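You operate a simulated robot arm through the tools that you are given. There is no shell and no other tool. Be economical: measure what you need, move in short steps, check, and stop when the job is done.

You are at the controls of a simulated robot arm. One attempt, no reset.

## Task
Soak casting 239 on the soak plate until the thermometer shows 21.0 C or less, then cap it again.
Fine: the thermometer goes back in its tray, switched off.

Only the result counts: the job must be done as asked and must still hold three seconds after the hand-in. Knocking over, shifting, dropping, spilling or breaking anything else fails it. A push-on lid holds only when it is set on centred and level and pressed home; a screw cap is set on level and turned clockwise until tight.

## Robot
A 7-joint arm with a two-finger parallel gripper on a trunk, on a base that drives. Base frame: it is fixed to the floor where the robot stands at the start and does not move with it; the origin is under the middle of the robot, x ahead of it, y to its left, z up; the surface under the hand at the start is at about z = 710. Readings come in mm, degrees, newtons and seconds.
With the tool pointing down near the work surface it reaches from about 240 to 700 mm from the robot's upright axis, wherever it stands. Its first joint turns from -166.0 to 166.0 degrees. Places, roughly: soak plate [500, 800, 700]; thermometer switch [600, 300, 700]. Payload 1.57 kg.
Tool frame: the origin (TCP) lies between the finger pads and is the grasp point; the fingertips stand 30 mm ahead of it; z points along the fingers, y is the line along which they close. The gripper opens to 80 mm. The fingers are 17 mm wide and 12 mm thick; the gripper's body (40 by 82 mm) begins 80 mm behind the TCP.
Orientation is told as [roll, pitch, yaw] about the base's x, y, z axes, in that order, counted from this pose: with the fingers straight down and closing along the base's y, the tool's x points along the base's -x, its y along +y and its z along -z.

## Interface
- The arm moves only by the tool arm_command. Its argument "series" is a list of rows, each an object of numbers (a shift or turn left out is 0, a gripper value left out holds the last): "wx", "wy", "wz": the turn, a rotation vector about the base's x, y, z in units of 90 degrees (1.0 is 90 degrees); "x", "y", "z": the shift along the base's x, y, z in units of 500 mm (1.0 is 500 mm); "jaw": the opening, from 0 (shut) to 1 (fully open). In form: [{"wx": .., "wy": .., "wz": .., "x": .., "y": .., "z": .., "jaw": ..}, ...]. A call has 1 to 8 rows; each row is the pose to reach, as a shift and turn from the pose commanded when the call began. A call with a number of a shift or a turn outside -1 to 1 is refused whole. Rows are played at 5 a second. More than 50 mm and 8.6 degrees between two rows, or a gripper value outside its range, and nothing of the call is played. A pose out of reach is approached as far as the arm can. The call stops where the force on the tool passes 40 N (or 10 N more than at its start, if that is more) or the arm is blocked; 0.2 s more then pass. The fingers move at their own pace (about 72 mm/s each) and stop on an object; they squeeze with about 38 N. The grip force told is the motor's: it shows also when the fingers shut on nothing. Time passes only in rows, and 0.2 s behind the last, so rows that repeat a pose let the fingers close. It gives the time, the measured TCP pose, the force on the tool (base axes), the opening and the grip force at its end, in the units of the frame above (readings bear some noise), with the torque about the TCP (base axes, N m) and any sound that the robot's microphone picked up, and new pictures: "show" is both (left out), scene, wrist or none.
- Cameras (640 x 400 px; columns grow to the right, rows downward): "scene" is now at [4.7, 149.7, 1519.8]; the picture's right is [0.13, -0.99, 0.00], its down [-0.61, -0.08, -0.79] and it looks along [0.79, 0.10, -0.61] (base axes); focal length 286 px, centre (320, 200). "wrist" rides on the gripper at [72, -7, -122] in the tool frame; the picture's right is [0.09, 1.00, 0.00], its down [-0.84, 0.08, -0.54] and it looks along [-0.54, 0.05, 0.84] (tool axes); focal length 238 px, centre (320, 200). There is no depth. A picture from a camera that has moved, and an enlarged one, comes with that camera's place and axes in the base frame and with its lens.
- lift_body(by): slides the trunk up (or, below 0, down) by that many mm; the arm and the scene camera ride with it, the base frame stays. It gives what a move gives, with no picture.
- base_move(legs): drives the robot by 1 to 6 legs, each [ahead, left, turn to the left] in mm, mm and degrees, along the robot's own axes; the way and the turn of a leg run together, so that a leg with both is an arc; at most 1500 mm and 180 degrees a leg. The arm and the cameras ride along, it lands a little off, and it stops where it bumps. It gives what a move gives, and a new picture of the scene camera.
- turn_head(pan, tilt): turns the head with the scene camera to pan (to the left, within 86 degrees either way) and tilt (down, from -29 to 69), counted from straight ahead of the robot. It gives what a move gives, and a new picture of the scene camera.
- enlarge(camera, box): a new picture of the part [left, top, right, bottom] of that camera's present view, enlarged. No time passes.
- finish_job(): hands the job in; it is judged then, once.

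Go step by step. Nothing tells you exact positions but the pictures and the camera data: compare them with the known pose of the tool, close in by small moves and look again before you grip or let go. The budget is 120 turns and 260 pictures, counting those below and the enlarged ones. Unless the task says otherwise, let go and move clear before handing in, and close with one line.

The tools are called after "Emit:" as a command line: name --argument value ..., lists and objects as JSON in quotes. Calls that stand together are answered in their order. arm_command: Moves the arm, as the interface text tells. Its arguments: {"type":"object","properties":{"series":{"type":"array","items":{"type":"object","properties":{"wx":{"type":"number"},"wy":{"type":"number"},"wz":{"type":"number"},"x":{"type":"number"},"y":{"type":"number"},"z":{"type":"number"},"jaw":{"type":"number"}}}},"show":{"type":"string","enum":["both","scene","wrist","none"]}},"required":["series"]} The other tools are called the same way: lift_body (by) slides the trunk up or down; base_move (legs) drives the base; turn_head (pan, tilt) turns the head that bears the scene camera; enlarge (camera, box) takes an enlarged picture of a part of a camera's view; finish_job () hands the job in.

At the start:

```text
t: 0.0
position: [413.9, 103.3, 1222.0]
ee_rot: [-0.1, 0.1, 0.0]
contact_force: [0.6, -0.2, 0.9]
torque: [0.02, -0.02, -0.01]
gripper_width: 80.0
finger_force: 0.1
trunk travel left (down, up): [-325.0, 155.0]
robot x, y, heading: [2.7, -1.2, -0.1]
head pan, tilt: [7.4, 37.6]
```

scene: 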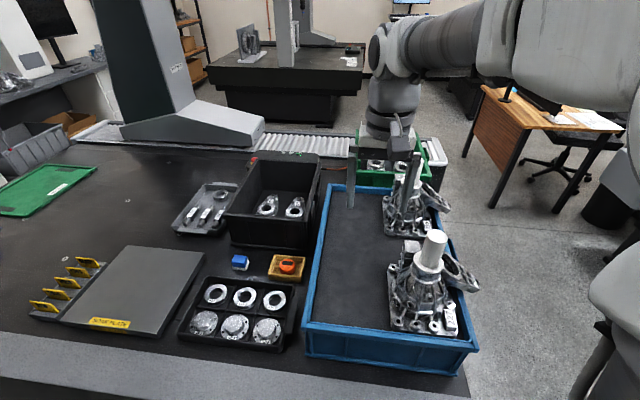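
wrist: 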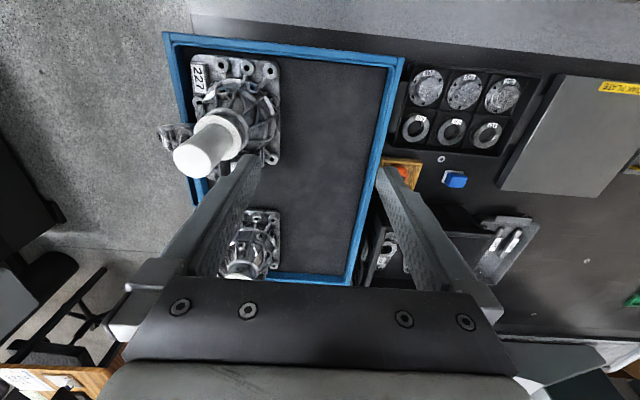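

I see a soak plate on the left, a tray with lids/caps, a blue switch, an orange thermometer in a small tray, and a blue crate with two castings. I'll look closer before moving.

Emit:
enlarge --camera "scene" --box '[160, 230, 320, 360]'

Emit:
enlarge --camera "scene" --box '[360, 140, 500, 350]'

Emit:
enlarge --camera "wrist" --box '[150, 30, 300, 290]'

Emit:
enlarge --camera "scene" --box '[20, 150, 240, 350]'

```text
3.08 times, centred on (240, 295) of scene
camera zoom: at [4.7, 149.7, 1519.8], right [0.13, -0.99, 0.0], down [-0.61, -0.08, -0.79], along [0.79, 0.1, -0.61], focal length 881 px, centre (566, -92)
```

zoom: 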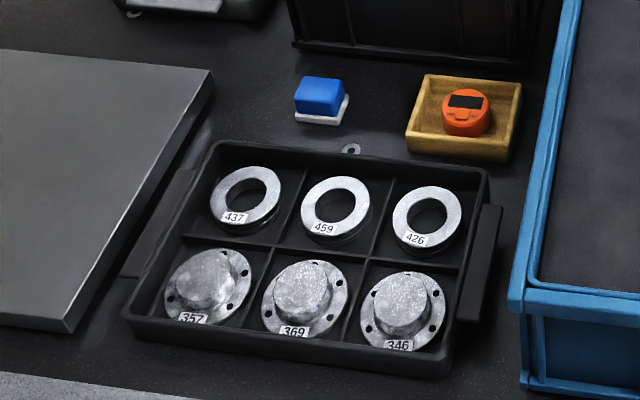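

```text
1.90 times, centred on (430, 245) of scene
camera zoom: at [4.7, 149.7, 1519.8], right [0.13, -0.99, 0.0], down [-0.61, -0.08, -0.79], along [0.79, 0.1, -0.61], focal length 545 px, centre (110, 114)
```

zoom: 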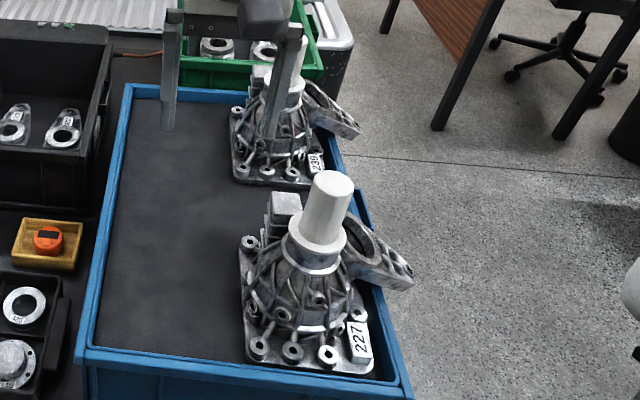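

```text
1.54 times, centred on (225, 160) of wrist
camera zoom: at [341.6, 97.0, 1342.8], right [-0.09, 1.0, 0.0], down [0.84, 0.08, 0.54], along [0.54, 0.05, -0.84], focal length 367 px, centre (466, 262)
```

zoom: 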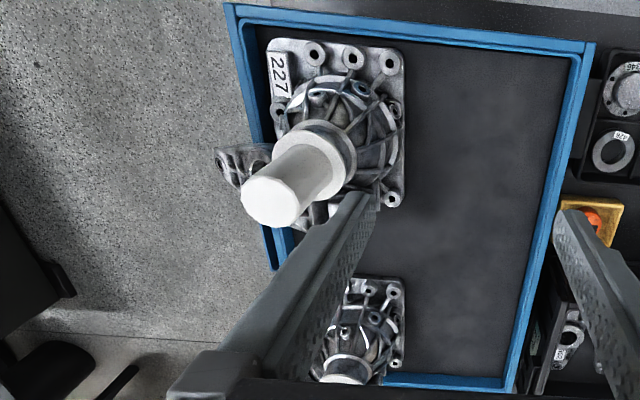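

```text
2.00 times, centred on (130, 250) of scene
camera zoom: at [4.7, 149.7, 1519.8], right [0.13, -0.99, 0.0], down [-0.61, -0.08, -0.79], along [0.79, 0.1, -0.61], focal length 573 px, centre (700, 100)
```

zoom: 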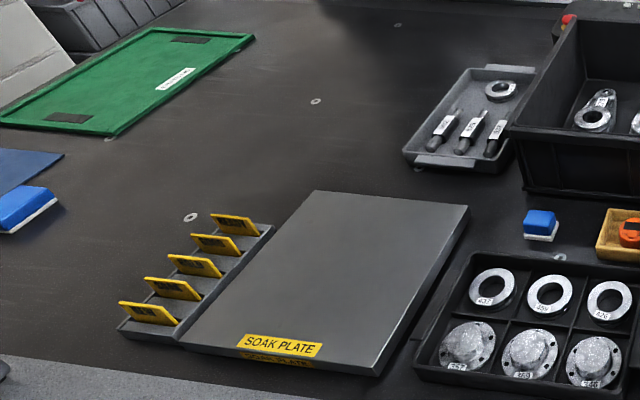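

Casting 239 is the far one in the blue crate, around (900, -95), too far from here. I'll look at the right-hand floor before driving, and zoom in on the thermometer, the cards and the casting.

Emit:
enlarge --camera "scene" --box '[264, 248, 312, 284]'

Emit:
turn_head --pan -60 --tilt 35

```text
11.11 times, centred on (288, 266) of scene
camera zoom: at [4.7, 149.7, 1519.8], right [0.13, -0.99, 0.0], down [-0.61, -0.08, -0.79], along [0.79, 0.1, -0.61], focal length 3182 px, centre (676, -533)
```

zoom: 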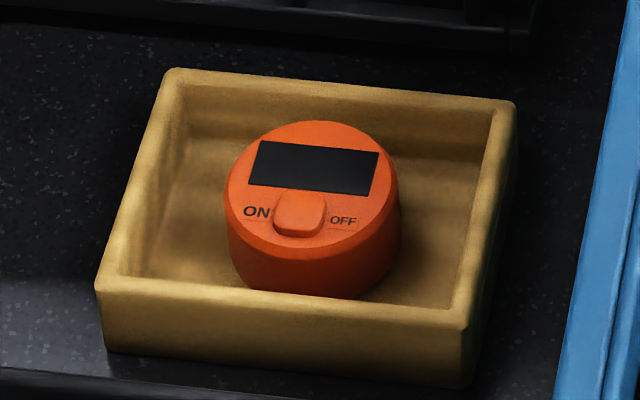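

```text
t: 1.4
position: [414.8, 103.2, 1221.8]
ee_rot: [-0.1, 0.0, 0.0]
contact_force: [0.1, 0.1, 0.0]
torque: [0.01, 0.0, 0.0]
gripper_width: 79.8
finger_force: 0.1
trunk travel left (down, up): [-325.0, 155.0]
robot x, y, heading: [-2.1, -5.1, 0.3]
head pan, tilt: [-60.0, 35.0]
camera scene: at [-37.0, 62.4, 1523.8], right [-0.87, -0.5, 0.0], down [-0.29, 0.5, -0.82], along [0.41, -0.71, -0.57], focal length 286 px, centre (320, 200)
```

scene: 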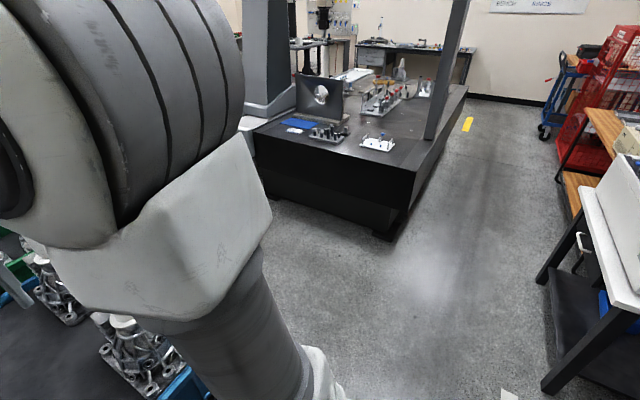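

The floor to the right is clear. I'll drive around to the right side of the table facing +y, stopping short of the edge.

Emit:
base_move --legs '[[-100, -750, 0], [0, 0, 90], [0, -850, 0]]'

Emit:
turn_head --pan 0 --tilt 45

```text
t: 19.0
position: [651.8, -347.2, 1221.8]
ee_rot: [-0.1, 0.0, 90.7]
contact_force: [0.1, 0.4, -0.3]
torque: [0.0, -0.01, 0.02]
gripper_width: 80.3
finger_force: 0.0
trunk travel left (down, up): [-325.0, 155.0]
robot x, y, heading: [758.4, -756.4, 90.5]
head pan, tilt: [-60.0, 35.0]
camera scene: at [694.5, -797.6, 1523.8], right [0.51, -0.86, 0.0], down [-0.49, -0.29, -0.82], along [0.71, 0.42, -0.57], focal length 286 px, centre (320, 200)
```

scene: 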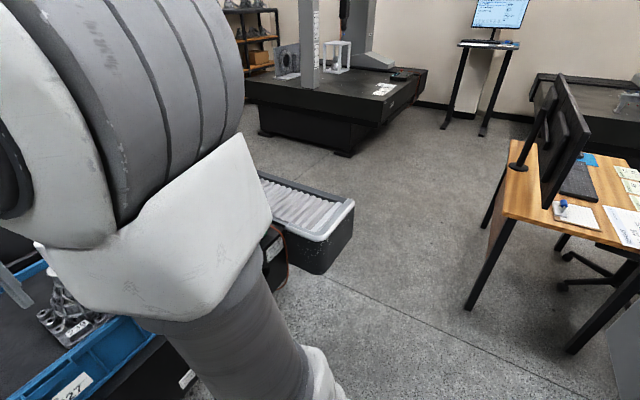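

```text
t: 20.3
position: [651.1, -347.4, 1222.4]
ee_rot: [0.0, 0.0, 90.6]
contact_force: [0.3, -0.1, -0.3]
torque: [0.0, 0.01, 0.02]
gripper_width: 79.9
finger_force: 0.1
trunk travel left (down, up): [-325.0, 155.0]
robot x, y, heading: [758.2, -759.8, 90.7]
head pan, tilt: [0.0, 45.0]
camera scene: at [618.0, -761.1, 1508.9], right [1.0, 0.01, 0.0], down [0.01, -0.71, -0.71], along [-0.01, 0.71, -0.71], focal length 286 px, centre (320, 200)
```

scene: 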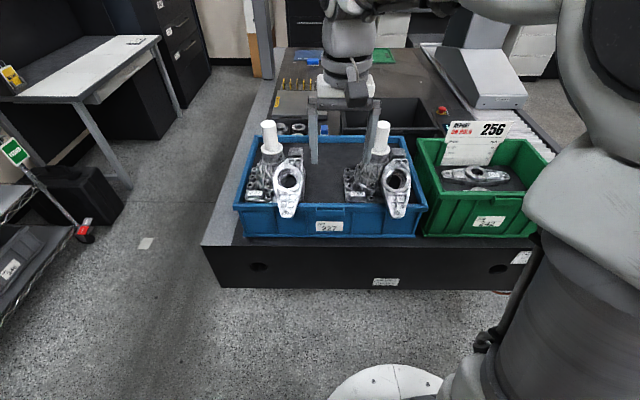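

I'm now in front of the crate from its right side. I'll read the labels and look at casting 239 closely.

Emit:
enlarge --camera "scene" --box '[230, 110, 430, 245]'

Emit:
enlarge --camera "scene" --box '[410, 110, 550, 245]'

Emit:
enlarge --camera "scene" --box '[340, 110, 420, 220]'

```text
2.96 times, centred on (330, 178) of scene
camera zoom: at [618.0, -761.1, 1508.9], right [1.0, 0.01, 0.0], down [0.01, -0.71, -0.71], along [-0.01, 0.71, -0.71], focal length 848 px, centre (290, 267)
```

zoom: 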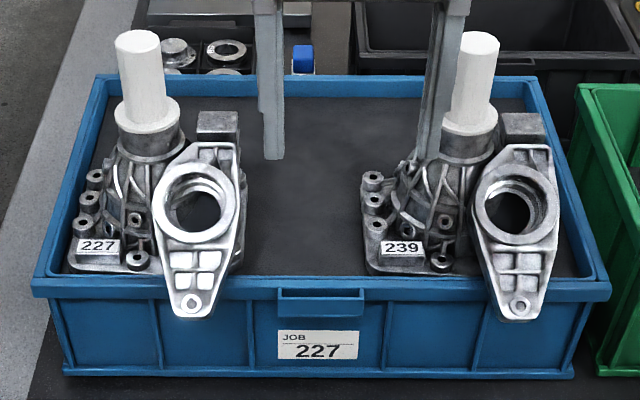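

```text
2.96 times, centred on (480, 178) of scene
camera zoom: at [618.0, -761.1, 1508.9], right [1.0, 0.01, 0.0], down [0.01, -0.71, -0.71], along [-0.01, 0.71, -0.71], focal length 848 px, centre (-154, 267)
```

zoom: 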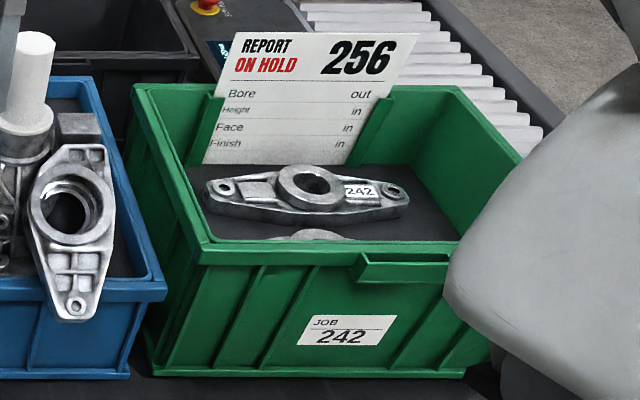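

```text
3.64 times, centred on (380, 165) of scene
camera zoom: at [618.0, -761.1, 1508.9], right [1.0, 0.01, 0.0], down [0.01, -0.71, -0.71], along [-0.01, 0.71, -0.71], focal length 1041 px, centre (102, 327)
```

zoom: 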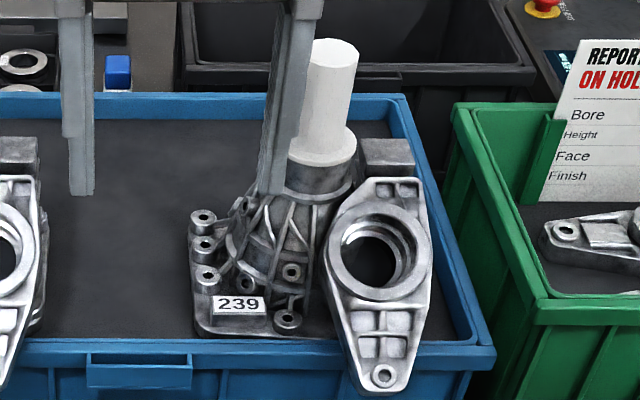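

Triangulating: crate rim z≈872, casting 239's cap top around (786, -42, 1090), neck below. I'll drive 200 mm closer and move the hand over for a wrist view.

Emit:
base_move --legs '[[200, 0, 0]]'

Emit:
turn_head --pan -15 --tilt 50

```text
t: 22.2
position: [646.2, -142.9, 1221.9]
ee_rot: [0.1, 0.0, 90.9]
contact_force: [-0.9, -0.5, -0.6]
torque: [-0.05, -0.07, -0.01]
gripper_width: 79.9
finger_force: 0.0
trunk travel left (down, up): [-325.0, 155.0]
robot x, y, heading: [757.2, -555.9, 91.1]
head pan, tilt: [0.0, 45.0]
camera scene: at [615.2, -557.5, 1508.9], right [1.0, 0.02, 0.0], down [0.01, -0.71, -0.71], along [-0.01, 0.71, -0.71], focal length 286 px, centre (320, 200)
```

scene: 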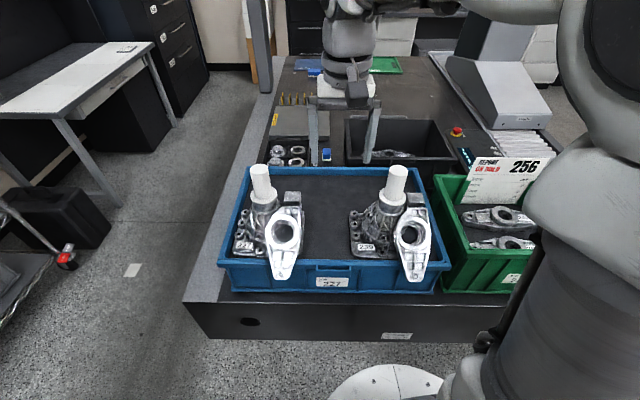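

```text
t: 23.0
position: [646.3, -143.3, 1223.1]
ee_rot: [0.0, 0.0, 90.9]
contact_force: [0.5, 0.6, 0.5]
torque: [0.01, -0.03, 0.02]
gripper_width: 80.0
finger_force: 0.0
trunk travel left (down, up): [-325.0, 155.0]
robot x, y, heading: [756.1, -549.1, 90.8]
head pan, tilt: [-15.0, 50.0]
camera scene: at [635.2, -564.1, 1502.0], right [0.97, -0.24, 0.0], down [-0.19, -0.74, -0.64], along [0.16, 0.62, -0.77], focal length 286 px, centre (320, 200)
```

scene: 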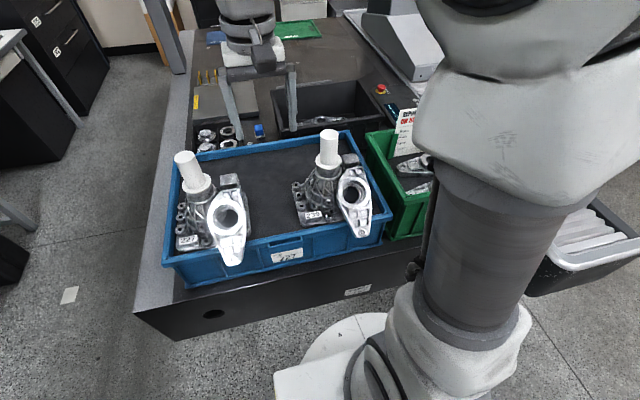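

Emit:
enlarge --camera "scene" --box '[280, 120, 400, 250]'

Emit:
enlarge --camera "wrist" --box '[0, 0, 640, 400]'

```text
3.08 times, centred on (340, 185) of scene
camera zoom: at [635.2, -564.1, 1502.0], right [0.97, -0.24, 0.0], down [-0.19, -0.74, -0.64], along [0.16, 0.62, -0.77], focal length 881 px, centre (258, 246)
```

zoom: 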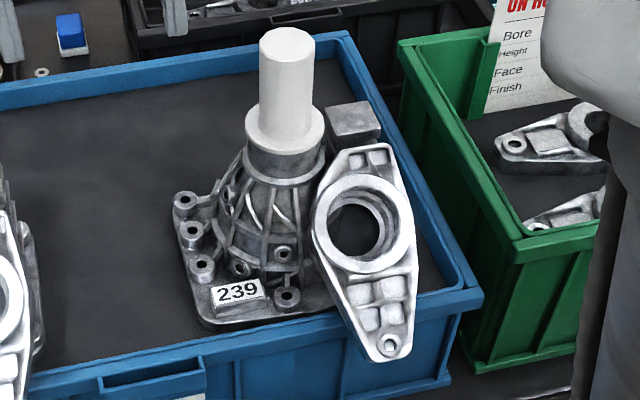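

```text
1.00 times, centred on (320, 200) of wrist (not enlarged: the box is as wide or as high as the picture)
camera zoom: at [654.1, -214.6, 1342.8], right [-0.99, -0.11, 0.0], down [-0.09, 0.84, 0.54], along [-0.06, 0.54, -0.84], focal length 238 px, centre (320, 200)
```

zoom: 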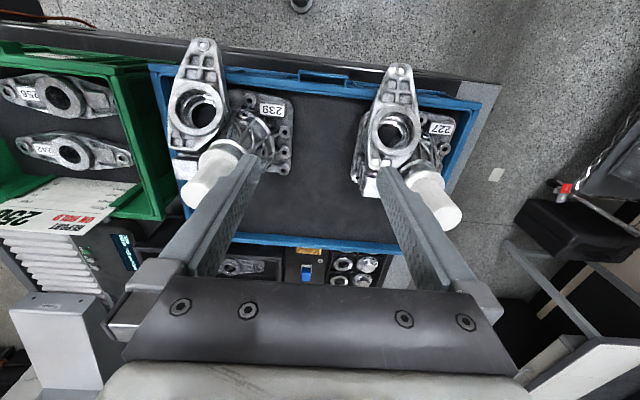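

The cap handle is about 42 mm wide, flange top at z≈990. I'll move the hand above it (≈(788,-44)) and look.

Emit:
arm_command --series '[{"x": 0.095, "y": 0.066}, {"x": 0.19, "y": 0.132}, {"x": 0.284, "y": 0.198}, {"x": 0.284, "y": 0.198}]'

```text
refused: row 1 steps farther than a row can; nothing moved
```

Row was too long; repeating in smaller steps.

Emit:
arm_command --series '[{"x": 0.071, "y": 0.05}, {"x": 0.142, "y": 0.099}, {"x": 0.213, "y": 0.149}, {"x": 0.284, "y": 0.198}, {"x": 0.284, "y": 0.198}]'

```text
t: 24.2
position: [788.6, -42.4, 1222.2]
ee_rot: [-0.1, 0.0, 90.9]
contact_force: [-0.9, -0.5, -0.6]
torque: [0.0, 0.03, 0.03]
gripper_width: 80.2
finger_force: 0.0
trunk travel left (down, up): [-325.0, 155.0]
robot x, y, heading: [755.7, -554.4, 90.7]
head pan, tilt: [-15.0, 50.0]
camera scene: at [635.4, -564.0, 1502.0], right [0.97, -0.24, 0.0], down [-0.19, -0.74, -0.64], along [0.16, 0.62, -0.77], focal length 286 px, centre (320, 200)
camera wrist: at [796.0, -114.5, 1342.9], right [-0.99, -0.11, 0.0], down [-0.09, 0.84, 0.54], along [-0.06, 0.54, -0.84], focal length 238 px, centre (320, 200)
```

scene: 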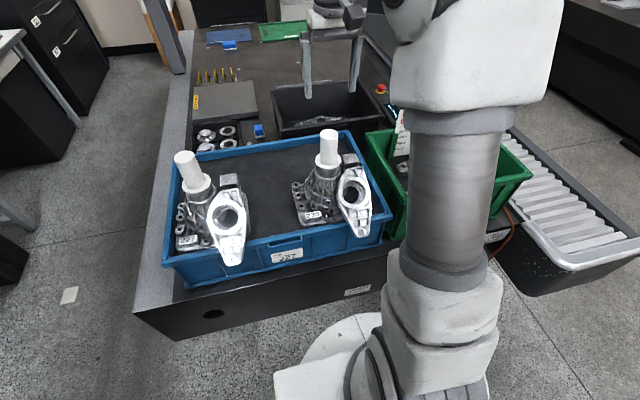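
wrist: 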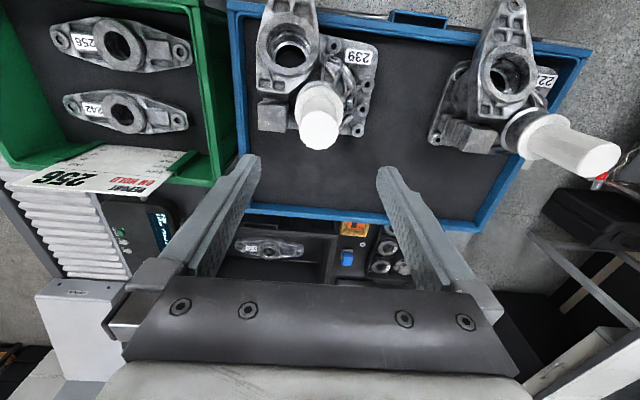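

The cap top triangulates to (787,-40), right under the hand. Descending to grip the handle at z≈1040.

Emit:
arm_command --series '[{"z": -0.09, "y": 0.004}, {"z": -0.18, "y": 0.004}, {"z": -0.27, "y": 0.004}, {"z": -0.36, "y": 0.004}]'

```text
t: 25.2
position: [788.4, -42.6, 1039.6]
ee_rot: [0.0, 0.0, 91.0]
contact_force: [-0.7, -0.3, 0.1]
torque: [0.03, 0.0, -0.03]
gripper_width: 80.0
finger_force: 0.0
trunk travel left (down, up): [-325.0, 155.0]
robot x, y, heading: [759.4, -553.7, 91.0]
head pan, tilt: [-15.0, 50.0]
camera scene: at [635.3, -564.2, 1502.1], right [0.97, -0.24, 0.0], down [-0.19, -0.74, -0.64], along [0.16, 0.62, -0.77], focal length 286 px, centre (320, 200)
camera wrist: at [795.9, -113.9, 1160.4], right [-0.99, -0.11, 0.0], down [-0.09, 0.84, 0.54], along [-0.06, 0.54, -0.84], focal length 238 px, centre (320, 200)
```

scene: 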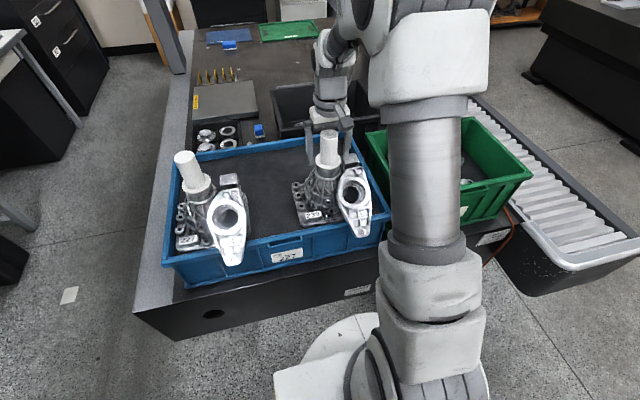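
wrist: 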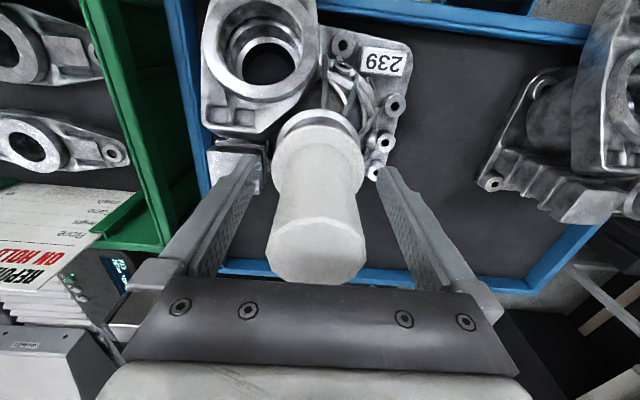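

The handle is centred between the fingers. Closing.

Emit:
arm_command --series '[{"jaw": 0}, {"jaw": 0}, {"jaw": 0}, {"jaw": 0}]' --show "none"

Emit:
arm_command --series '[{"z": 0.01, "jaw": 0}, {"z": 0.02, "jaw": 0}, {"z": 0.02, "jaw": 0}]'

```text
t: 26.2
position: [787.4, -42.0, 1042.6]
ee_rot: [0.1, -0.3, 91.0]
contact_force: [1.0, -3.5, 23.5]
torque: [0.77, -1.05, -0.03]
gripper_width: 37.8
finger_force: 38.3
trunk travel left (down, up): [-325.0, 155.0]
robot x, y, heading: [756.0, -552.7, 91.0]
head pan, tilt: [-15.0, 50.0]
heard: snap
```

```text
t: 27.0
position: [787.9, -43.2, 1052.6]
ee_rot: [-0.1, -0.1, 91.0]
contact_force: [-0.2, -0.6, 0.8]
torque: [0.05, 0.01, 0.02]
gripper_width: 40.5
finger_force: 37.4
trunk travel left (down, up): [-325.0, 155.0]
robot x, y, heading: [756.4, -555.3, 91.0]
head pan, tilt: [-15.0, 50.0]
camera scene: at [635.3, -564.2, 1502.0], right [0.97, -0.24, 0.0], down [-0.19, -0.74, -0.64], along [0.16, 0.62, -0.77], focal length 286 px, centre (320, 200)
camera wrist: at [795.5, -113.4, 1171.9], right [-0.99, -0.11, 0.0], down [-0.09, 0.84, 0.54], along [-0.06, 0.54, -0.84], focal length 238 px, centre (320, 200)
```

scene: 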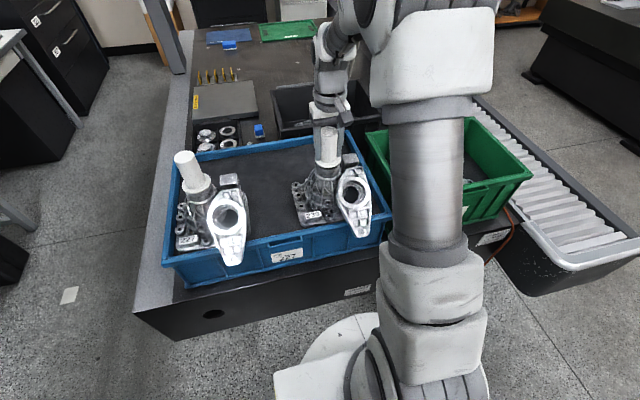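
wrist: 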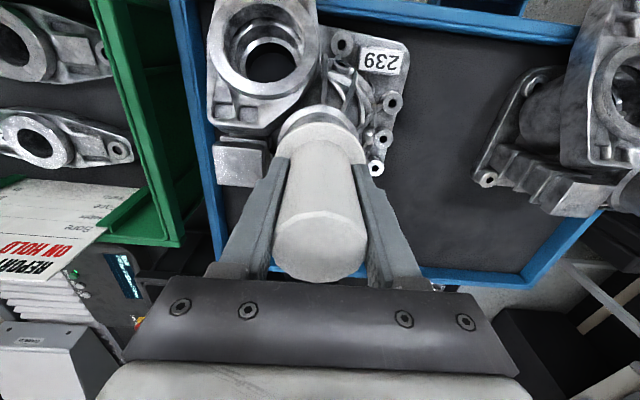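

A "snap" and almost no load: the lid seems to have popped off into my grip. Lifting further to check.

Emit:
arm_command --series '[{"z": 0.04, "jaw": 0}, {"z": 0.1, "jaw": 0}, {"z": 0.2, "jaw": 0}, {"z": 0.28, "jaw": 0}, {"z": 0.28, "jaw": 0}]'

Emit:
enlarge --camera "scene" --box '[270, 70, 400, 240]'

```text
t: 28.2
position: [787.2, -40.7, 1193.3]
ee_rot: [0.0, -0.1, 90.9]
contact_force: [0.3, -0.2, -0.9]
torque: [0.05, 0.01, -0.01]
gripper_width: 40.6
finger_force: 37.7
trunk travel left (down, up): [-325.0, 155.0]
robot x, y, heading: [760.4, -554.3, 91.0]
head pan, tilt: [-15.0, 50.0]
camera scene: at [635.3, -564.2, 1502.0], right [0.97, -0.24, 0.0], down [-0.19, -0.74, -0.64], along [0.16, 0.62, -0.77], focal length 286 px, centre (320, 200)
camera wrist: at [795.8, -112.6, 1313.6], right [-0.99, -0.11, 0.0], down [-0.09, 0.84, 0.54], along [-0.06, 0.54, -0.84], focal length 238 px, centre (320, 200)
```

scene: 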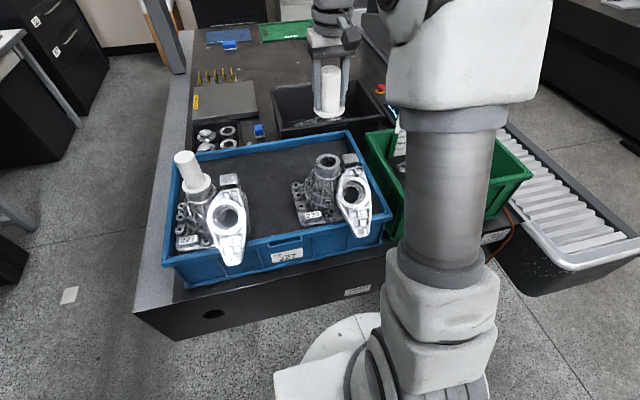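
wrist: 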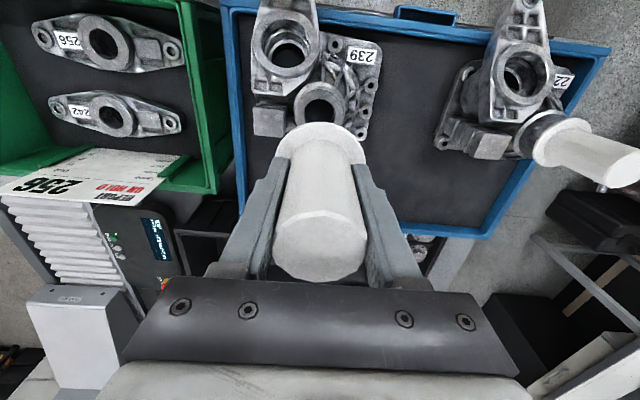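

```text
2.35 times, centred on (335, 155) of scene
camera zoom: at [635.3, -564.2, 1502.0], right [0.97, -0.24, 0.0], down [-0.19, -0.74, -0.64], along [0.16, 0.62, -0.77], focal length 674 px, centre (285, 306)
```

zoom: 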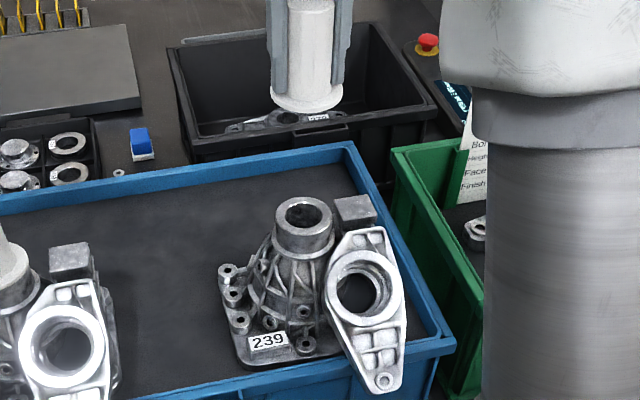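

Lid is off and in the gripper; the casting's neck and bore are open. I'll park the lid on the empty crate floor at about (560,70), which I can also reach later from the front.

Emit:
arm_command --series '[{"x": -0.075, "y": 0.037, "jaw": 0}, {"x": -0.15, "y": 0.074, "jaw": 0}, {"x": -0.225, "y": 0.111, "jaw": 0}, {"x": -0.3, "y": 0.148, "jaw": 0}, {"x": -0.375, "y": 0.185, "jaw": 0}, {"x": -0.455, "y": 0.222, "jaw": 0}, {"x": -0.455, "y": 0.222, "jaw": 0}]' --show "none"

Emit:
arm_command --series '[{"z": -0.09, "jaw": 0}, {"z": -0.18, "jaw": 0}, {"z": -0.27, "jaw": 0}, {"z": -0.36, "jaw": 0}, {"z": -0.42, "jaw": 0}, {"z": -0.42, "jaw": 0}]'

```text
t: 29.8
position: [561.6, 68.7, 1194.2]
ee_rot: [0.0, 0.0, 90.9]
contact_force: [0.1, -0.5, -1.0]
torque: [0.01, 0.0, -0.02]
gripper_width: 40.4
finger_force: 38.3
trunk travel left (down, up): [-325.0, 155.0]
robot x, y, heading: [756.4, -554.7, 90.9]
head pan, tilt: [-15.0, 50.0]
```

```text
t: 31.2
position: [559.5, 71.2, 983.2]
ee_rot: [0.0, 0.0, 90.9]
contact_force: [0.2, 0.3, -0.5]
torque: [0.0, -0.01, 0.0]
gripper_width: 40.6
finger_force: 37.6
trunk travel left (down, up): [-325.0, 155.0]
robot x, y, heading: [756.3, -557.6, 90.8]
head pan, tilt: [-15.0, 50.0]
camera scene: at [635.2, -564.1, 1502.0], right [0.97, -0.24, 0.0], down [-0.19, -0.74, -0.64], along [0.16, 0.62, -0.77], focal length 286 px, centre (320, 200)
camera wrist: at [567.1, 0.7, 1102.8], right [-0.99, -0.11, 0.0], down [-0.09, 0.84, 0.54], along [-0.06, 0.54, -0.84], focal length 238 px, centre (320, 200)
```

scene: 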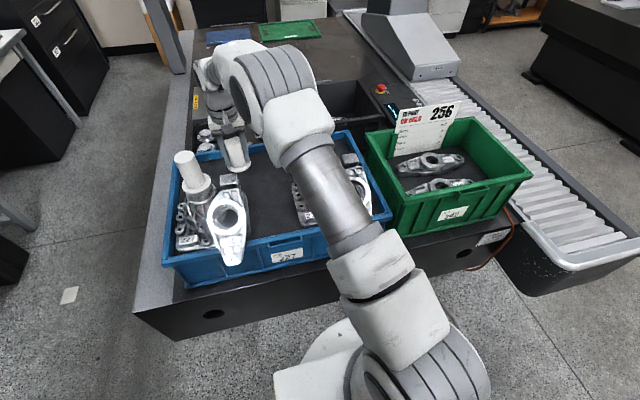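
wrist: 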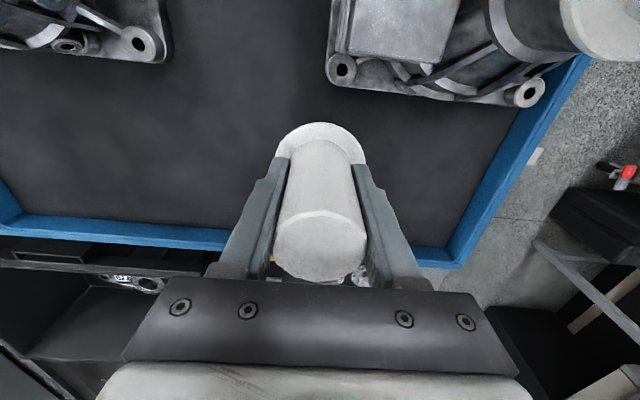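

Clear space under the lid. Lowering in small steps until it touches.

Emit:
arm_command --series '[{"z": -0.05, "jaw": 0}, {"z": -0.07, "jaw": 0}, {"z": -0.08, "jaw": 0}, {"z": -0.09, "jaw": 0}, {"z": -0.1, "jaw": 0}, {"z": -0.11, "jaw": 0}, {"z": -0.12, "jaw": 0}, {"z": -0.13, "jaw": 0}]'

```text
t: 33.0
position: [559.9, 69.2, 916.8]
ee_rot: [0.0, -0.1, 90.9]
contact_force: [0.9, -0.1, -0.3]
torque: [0.01, 0.01, 0.0]
gripper_width: 40.5
finger_force: 38.6
trunk travel left (down, up): [-325.0, 155.0]
robot x, y, heading: [760.5, -552.5, 90.7]
head pan, tilt: [-15.0, 50.0]
camera scene: at [635.3, -564.2, 1502.0], right [0.97, -0.24, 0.0], down [-0.19, -0.74, -0.64], along [0.16, 0.62, -0.77], focal length 286 px, centre (320, 200)
camera wrist: at [568.0, -2.7, 1037.1], right [-0.99, -0.11, 0.0], down [-0.09, 0.83, 0.54], along [-0.06, 0.54, -0.84], focal length 238 px, centre (320, 200)
```

scene: 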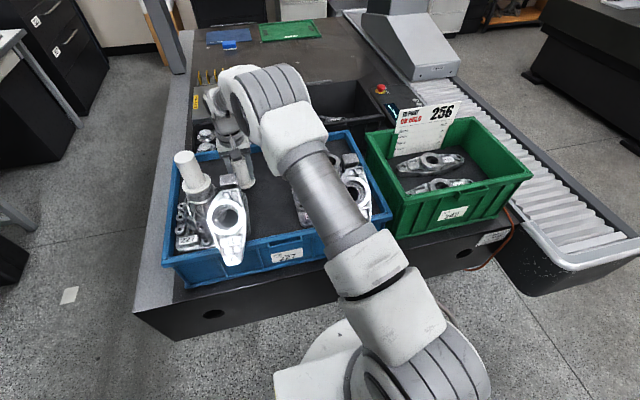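
wrist: 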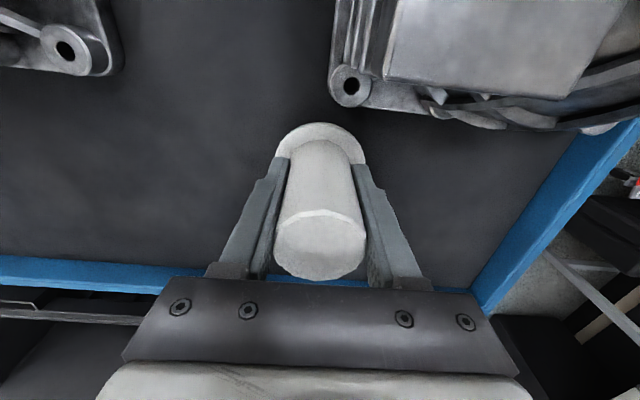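

No contact yet; continuing down gently.

Emit:
arm_command --series '[{"z": -0.016, "jaw": 0}, {"z": -0.032, "jaw": 0}, {"z": -0.048, "jaw": 0}, {"z": -0.064, "jaw": 0}, {"z": -0.08, "jaw": 0}, {"z": -0.096, "jaw": 0}, {"z": -0.112, "jaw": 0}, {"z": -0.124, "jaw": 0}]'

```text
t: 33.9
position: [560.0, 72.5, 902.0]
ee_rot: [0.2, -1.2, 90.9]
contact_force: [0.1, -1.2, 13.0]
torque: [0.05, 0.07, 0.04]
gripper_width: 40.4
finger_force: 38.1
trunk travel left (down, up): [-325.0, 155.0]
robot x, y, heading: [759.0, -554.9, 90.8]
head pan, tilt: [-15.0, 50.0]
stopped in row 4: the force on the tool passed its limit at 41 N (the readings are from after the stop); the commanded pose is now the measured one
camera scene: at [635.9, -566.1, 1502.0], right [0.97, -0.24, 0.0], down [-0.19, -0.74, -0.64], along [0.16, 0.62, -0.77], focal length 286 px, centre (320, 200)
camera wrist: at [568.1, -0.3, 1020.6], right [-0.99, -0.11, 0.0], down [-0.09, 0.83, 0.56], along [-0.06, 0.55, -0.83], focal length 238 px, centre (320, 200)
```

scene: 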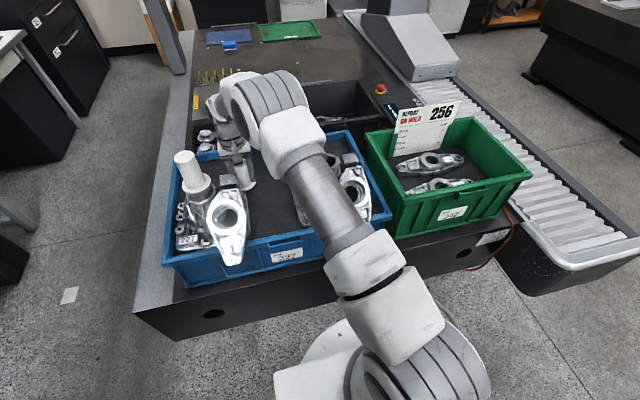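
wrist: 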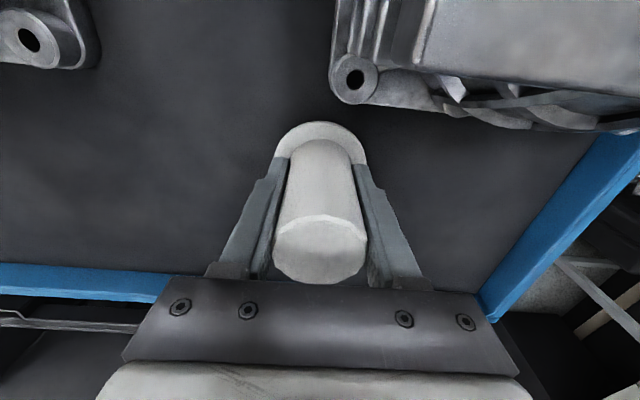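

The lid has touched the floor at TCP z≈902. I'll level out, release gently, and back up.

Emit:
arm_command --series '[{"wy": 0.013, "z": 0.003, "jaw": 0}, {"wy": 0.013, "z": 0.001, "jaw": 0}, {"wy": 0.013, "z": 0.001, "jaw": 0}]' --show "none"

Emit:
arm_command --series '[{"jaw": 0.7}, {"jaw": 1}, {"jaw": 1}]' --show "wrist"

```text
t: 34.7
position: [561.5, 72.9, 901.1]
ee_rot: [1.3, -1.0, 90.8]
contact_force: [1.7, 4.6, 19.6]
torque: [0.27, -0.3, 0.03]
gripper_width: 40.5
finger_force: 37.8
trunk travel left (down, up): [-325.0, 155.0]
robot x, y, heading: [759.1, -556.6, 91.0]
head pan, tilt: [-15.0, 50.0]
```

```text
t: 35.5
position: [561.2, 72.1, 896.9]
ee_rot: [1.2, -0.5, 90.9]
contact_force: [0.7, -0.5, -0.1]
torque: [-0.02, 0.01, 0.01]
gripper_width: 80.2
finger_force: 0.1
trunk travel left (down, up): [-325.0, 155.0]
robot x, y, heading: [758.2, -555.3, 90.9]
head pan, tilt: [-15.0, 50.0]
camera wrist: at [571.2, -0.9, 1016.7], right [-0.99, -0.11, 0.02], down [-0.08, 0.83, 0.55], along [-0.08, 0.55, -0.83], focal length 238 px, centre (320, 200)
```

wrist: 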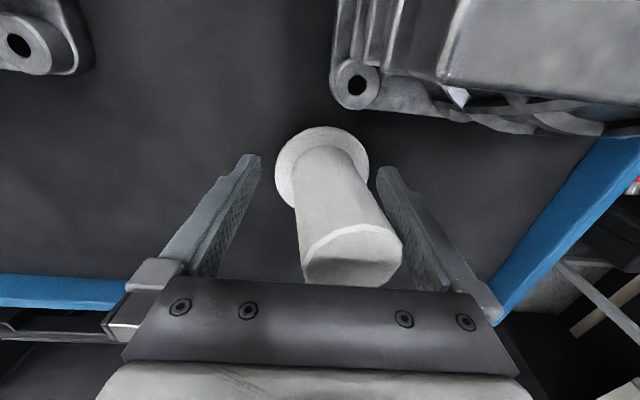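

The lid looks leaning slightly; checking again before moving.

Emit:
arm_command --series '[{"jaw": 1}]' --show "both"

Emit:
enlarge --camera "scene" --box '[170, 110, 300, 220]'

```text
t: 35.9
position: [560.5, 72.5, 898.1]
ee_rot: [1.2, -0.7, 90.9]
contact_force: [-0.2, -0.5, 0.2]
torque: [0.01, 0.03, -0.01]
gripper_width: 79.9
finger_force: 0.1
trunk travel left (down, up): [-325.0, 155.0]
robot x, y, heading: [755.8, -553.3, 91.1]
head pan, tilt: [-15.0, 50.0]
camera scene: at [635.4, -564.4, 1502.0], right [0.97, -0.24, 0.0], down [-0.19, -0.74, -0.64], along [0.16, 0.62, -0.77], focal length 286 px, centre (320, 200)
camera wrist: at [570.8, -0.4, 1018.0], right [-0.99, -0.11, 0.02], down [-0.08, 0.83, 0.55], along [-0.08, 0.55, -0.83], focal length 238 px, centre (320, 200)
```

scene: 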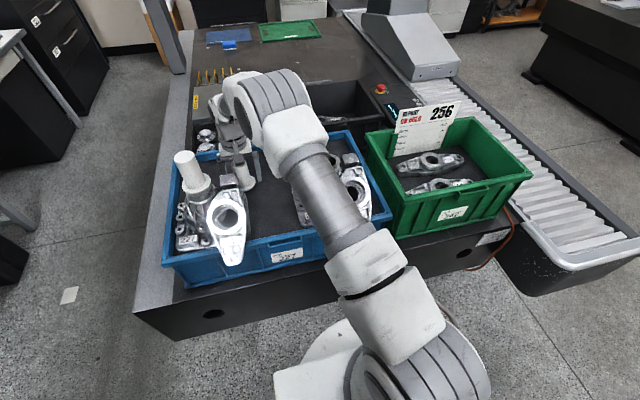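
wrist: 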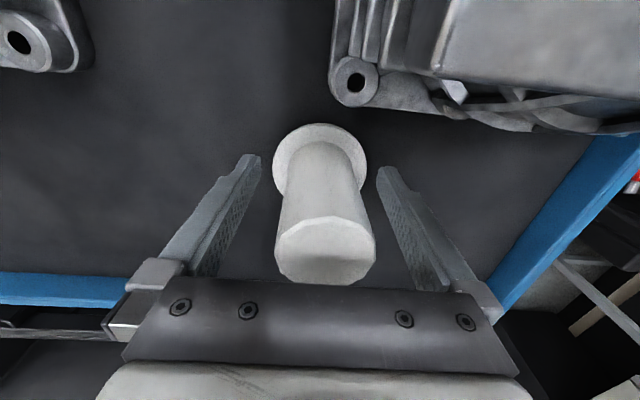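

```text
3.64 times, centred on (235, 165) of scene
camera zoom: at [635.4, -564.4, 1502.0], right [0.97, -0.24, 0.0], down [-0.19, -0.74, -0.64], along [0.16, 0.62, -0.77], focal length 1041 px, centre (629, 327)
```

zoom: 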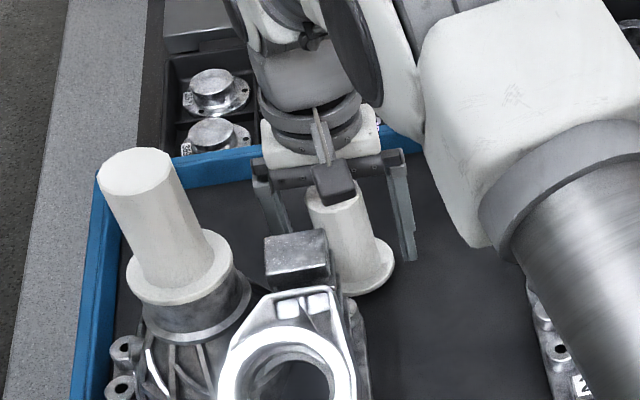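

The lid rocked and settled upright. Rising straight up, levelling the tool.

Emit:
arm_command --series '[{"z": 0.08, "jaw": 1}, {"z": 0.17, "jaw": 1}, {"z": 0.26, "jaw": 1}, {"z": 0.35, "jaw": 1}, {"z": 0.44, "jaw": 1}, {"z": 0.53, "jaw": 1}, {"z": 0.58, "wx": -0.013, "wy": 0.008, "jaw": 1}, {"z": 0.58, "wx": -0.013, "wy": 0.008, "jaw": 1}]' --show "wrist"

Emit:
arm_command --series '[{"x": 0.075, "y": -0.037}, {"x": 0.15, "y": -0.074}, {"x": 0.225, "y": -0.111}, {"x": 0.3, "y": -0.148}, {"x": 0.375, "y": -0.185}, {"x": 0.454, "y": -0.226}, {"x": 0.454, "y": -0.226}]'

```text
t: 37.7
position: [559.2, 70.0, 1189.8]
ee_rot: [1.9, 0.6, 90.8]
contact_force: [-0.5, 0.2, -0.1]
torque: [0.0, 0.01, -0.01]
gripper_width: 80.1
finger_force: 0.0
trunk travel left (down, up): [-325.0, 155.0]
robot x, y, heading: [758.9, -555.2, 91.0]
head pan, tilt: [-15.0, 50.0]
camera wrist: at [570.3, 0.9, 1309.6], right [-0.99, -0.11, 0.04], down [-0.07, 0.84, 0.54], along [-0.09, 0.53, -0.84], focal length 238 px, centre (320, 200)
```

wrist: 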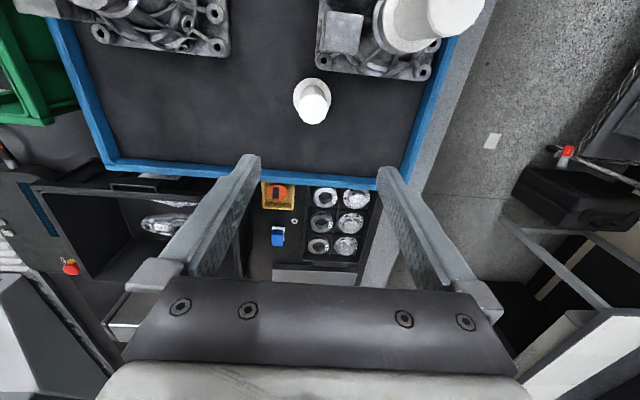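

```text
t: 39.3
position: [784.6, -40.7, 1190.1]
ee_rot: [1.9, 0.4, 90.9]
contact_force: [0.6, -0.4, -0.8]
torque: [-0.03, 0.06, 0.0]
gripper_width: 80.2
finger_force: 0.1
trunk travel left (down, up): [-325.0, 155.0]
robot x, y, heading: [757.7, -557.2, 91.1]
head pan, tilt: [-15.0, 50.0]
camera scene: at [635.5, -564.5, 1502.0], right [0.97, -0.24, 0.0], down [-0.19, -0.74, -0.64], along [0.16, 0.62, -0.77], focal length 286 px, centre (320, 200)
camera wrist: at [796.6, -111.7, 1310.2], right [-0.99, -0.11, 0.04], down [-0.07, 0.84, 0.54], along [-0.09, 0.53, -0.84], focal length 238 px, centre (320, 200)
```

scene: 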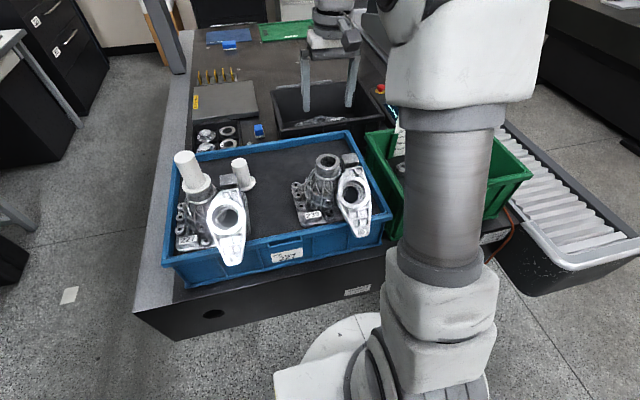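
wrist: 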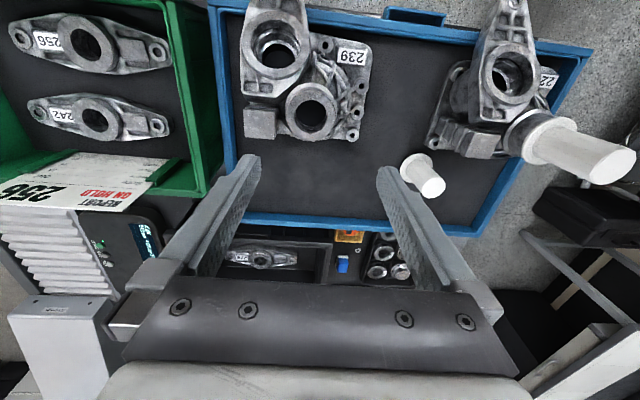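

The lid stands in the crate, and the neck of 239 is exposed. I'll level the tool and measure the neck closely.

Emit:
arm_command --series '[{"wy": -0.021, "wx": 0.005}, {"wy": -0.021, "wx": 0.005}]' --show "none"

Emit:
enlarge --camera "wrist" --box '[225, 0, 385, 150]'

Emit:
enlarge --camera "scene" --box '[280, 140, 380, 240]'

```text
t: 39.9
position: [785.7, -40.2, 1190.0]
ee_rot: [0.1, 0.0, 90.8]
contact_force: [0.1, 0.0, 0.5]
torque: [0.0, -0.02, 0.02]
gripper_width: 79.9
finger_force: 0.1
trunk travel left (down, up): [-325.0, 155.0]
robot x, y, heading: [756.7, -556.3, 90.9]
head pan, tilt: [-15.0, 50.0]
```

```text
2.67 times, centred on (305, 75) of wrist
camera zoom: at [792.8, -111.7, 1309.5], right [-0.99, -0.11, 0.0], down [-0.09, 0.84, 0.54], along [-0.06, 0.54, -0.84], focal length 636 px, centre (360, 533)
```

zoom: 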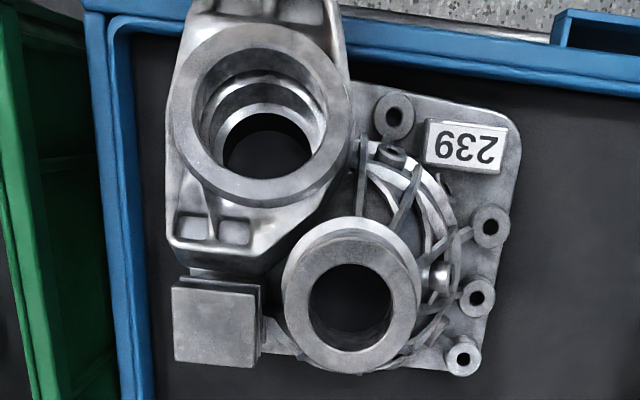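

```text
4.00 times, centred on (330, 190) of scene
camera zoom: at [635.3, -564.4, 1502.0], right [0.97, -0.24, 0.0], down [-0.19, -0.74, -0.64], along [0.16, 0.62, -0.77], focal length 1145 px, centre (280, 240)
```

zoom: 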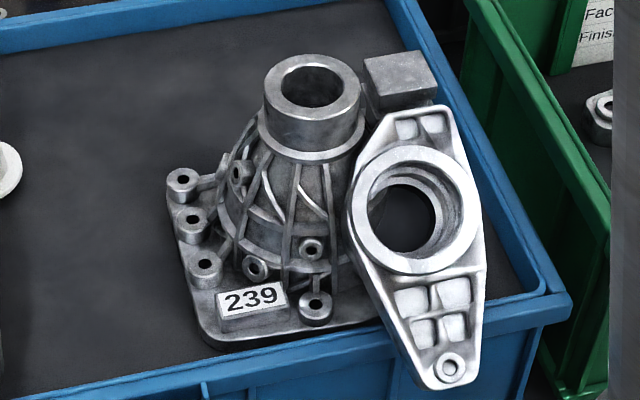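

Neck OD ≈62 mm, top z≈1004, centre (790,-40). The square block at +x would foul a finger closing along x, so I'll turn the hand about 75° so the fingers straddle the neck along roughly y.

Emit:
arm_command --series '[{"wz": 0.094}, {"wz": 0.188}, {"wz": 0.282}, {"wz": 0.376}, {"wz": 0.47}, {"wz": 0.564}, {"wz": 0.658}, {"wz": 0.752}]' --show "none"

Emit:
arm_command --series '[{"wz": 0.08, "x": 0.008}, {"wz": 0.08, "x": 0.008, "z": -0.09}, {"wz": 0.08, "x": 0.008, "z": -0.16}, {"wz": 0.08, "x": 0.008, "z": -0.22}, {"wz": 0.08, "x": 0.008, "z": -0.22}]'

```text
t: 41.7
position: [787.1, -40.4, 1189.1]
ee_rot: [0.1, 0.0, 158.7]
contact_force: [-0.4, 0.0, -0.2]
torque: [0.01, 0.02, -0.02]
gripper_width: 80.0
finger_force: 0.2
trunk travel left (down, up): [-325.0, 155.0]
robot x, y, heading: [755.6, -555.4, 90.6]
head pan, tilt: [-15.0, 50.0]
```

```text
t: 42.9
position: [791.8, -42.0, 1079.9]
ee_rot: [0.1, 0.1, 165.7]
contact_force: [0.3, 0.0, 0.9]
torque: [0.04, -0.02, 0.02]
gripper_width: 80.1
finger_force: 0.0
trunk travel left (down, up): [-325.0, 155.0]
robot x, y, heading: [752.9, -559.0, 91.0]
head pan, tilt: [-15.0, 50.0]
camera scene: at [635.4, -564.3, 1502.0], right [0.97, -0.24, 0.0], down [-0.19, -0.74, -0.64], along [0.16, 0.62, -0.77], focal length 286 px, centre (320, 200)
camera wrist: at [864.1, -52.7, 1199.6], right [-0.16, -0.99, 0.0], down [-0.83, 0.13, 0.54], along [-0.54, 0.08, -0.84], focal length 238 px, centre (320, 200)
```

scene: 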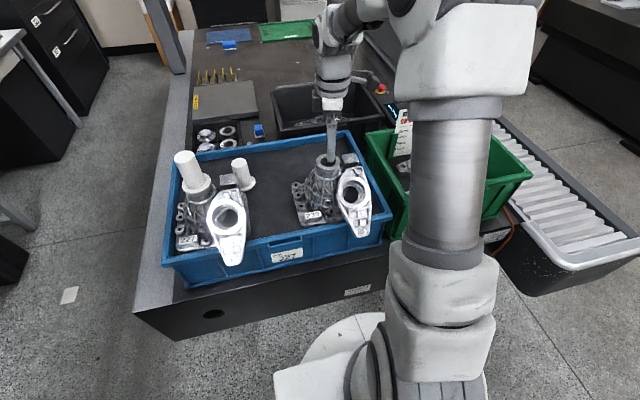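
wrist: 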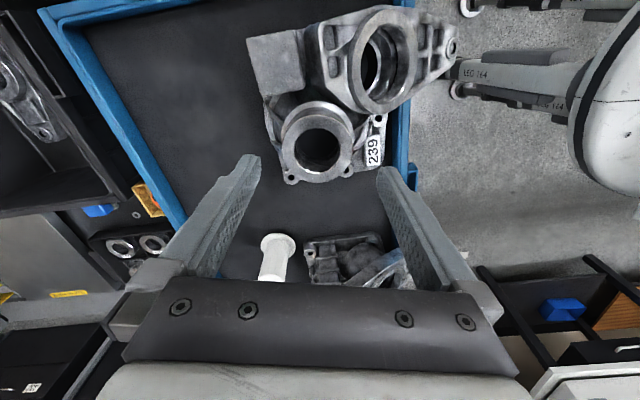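

Neck centre now reads (790,-38.5). Small correction, then down to z≈986.

Emit:
arm_command --series '[{"x": -0.003, "y": 0.006, "z": -0.04}, {"x": -0.003, "y": 0.006, "z": -0.08}, {"x": -0.003, "y": 0.006, "z": -0.11}, {"x": -0.003, "y": 0.006, "z": -0.11}]' --show "wrist"

Emit:
enlarge --camera "wrist" --box '[220, 80, 440, 280]'

```text
t: 43.9
position: [789.9, -37.5, 1023.1]
ee_rot: [0.2, 0.0, 165.6]
contact_force: [-0.9, 0.5, -0.7]
torque: [0.0, 0.02, 0.03]
gripper_width: 80.1
finger_force: 0.1
trunk travel left (down, up): [-325.0, 155.0]
robot x, y, heading: [758.5, -554.8, 91.0]
head pan, tilt: [-15.0, 50.0]
camera wrist: at [861.8, -48.8, 1143.7], right [-0.16, -0.99, 0.0], down [-0.83, 0.13, 0.54], along [-0.54, 0.08, -0.84], focal length 238 px, centre (320, 200)
```

wrist: 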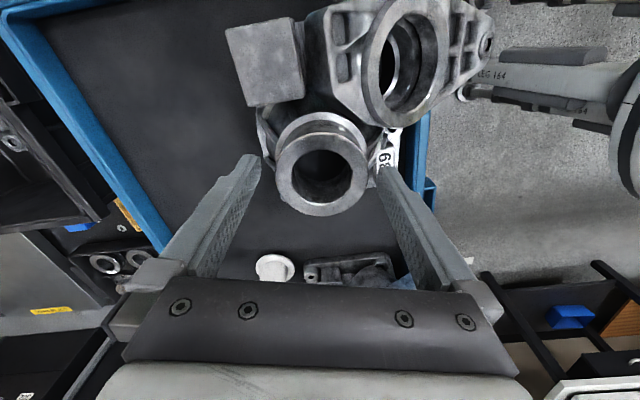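

```text
2.00 times, centred on (330, 180) of wrist
camera zoom: at [861.8, -48.8, 1143.7], right [-0.16, -0.99, 0.0], down [-0.83, 0.13, 0.54], along [-0.54, 0.08, -0.84], focal length 477 px, centre (300, 240)
```

zoom: 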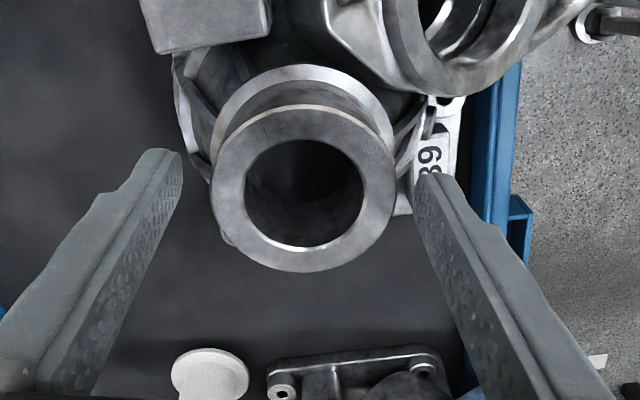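

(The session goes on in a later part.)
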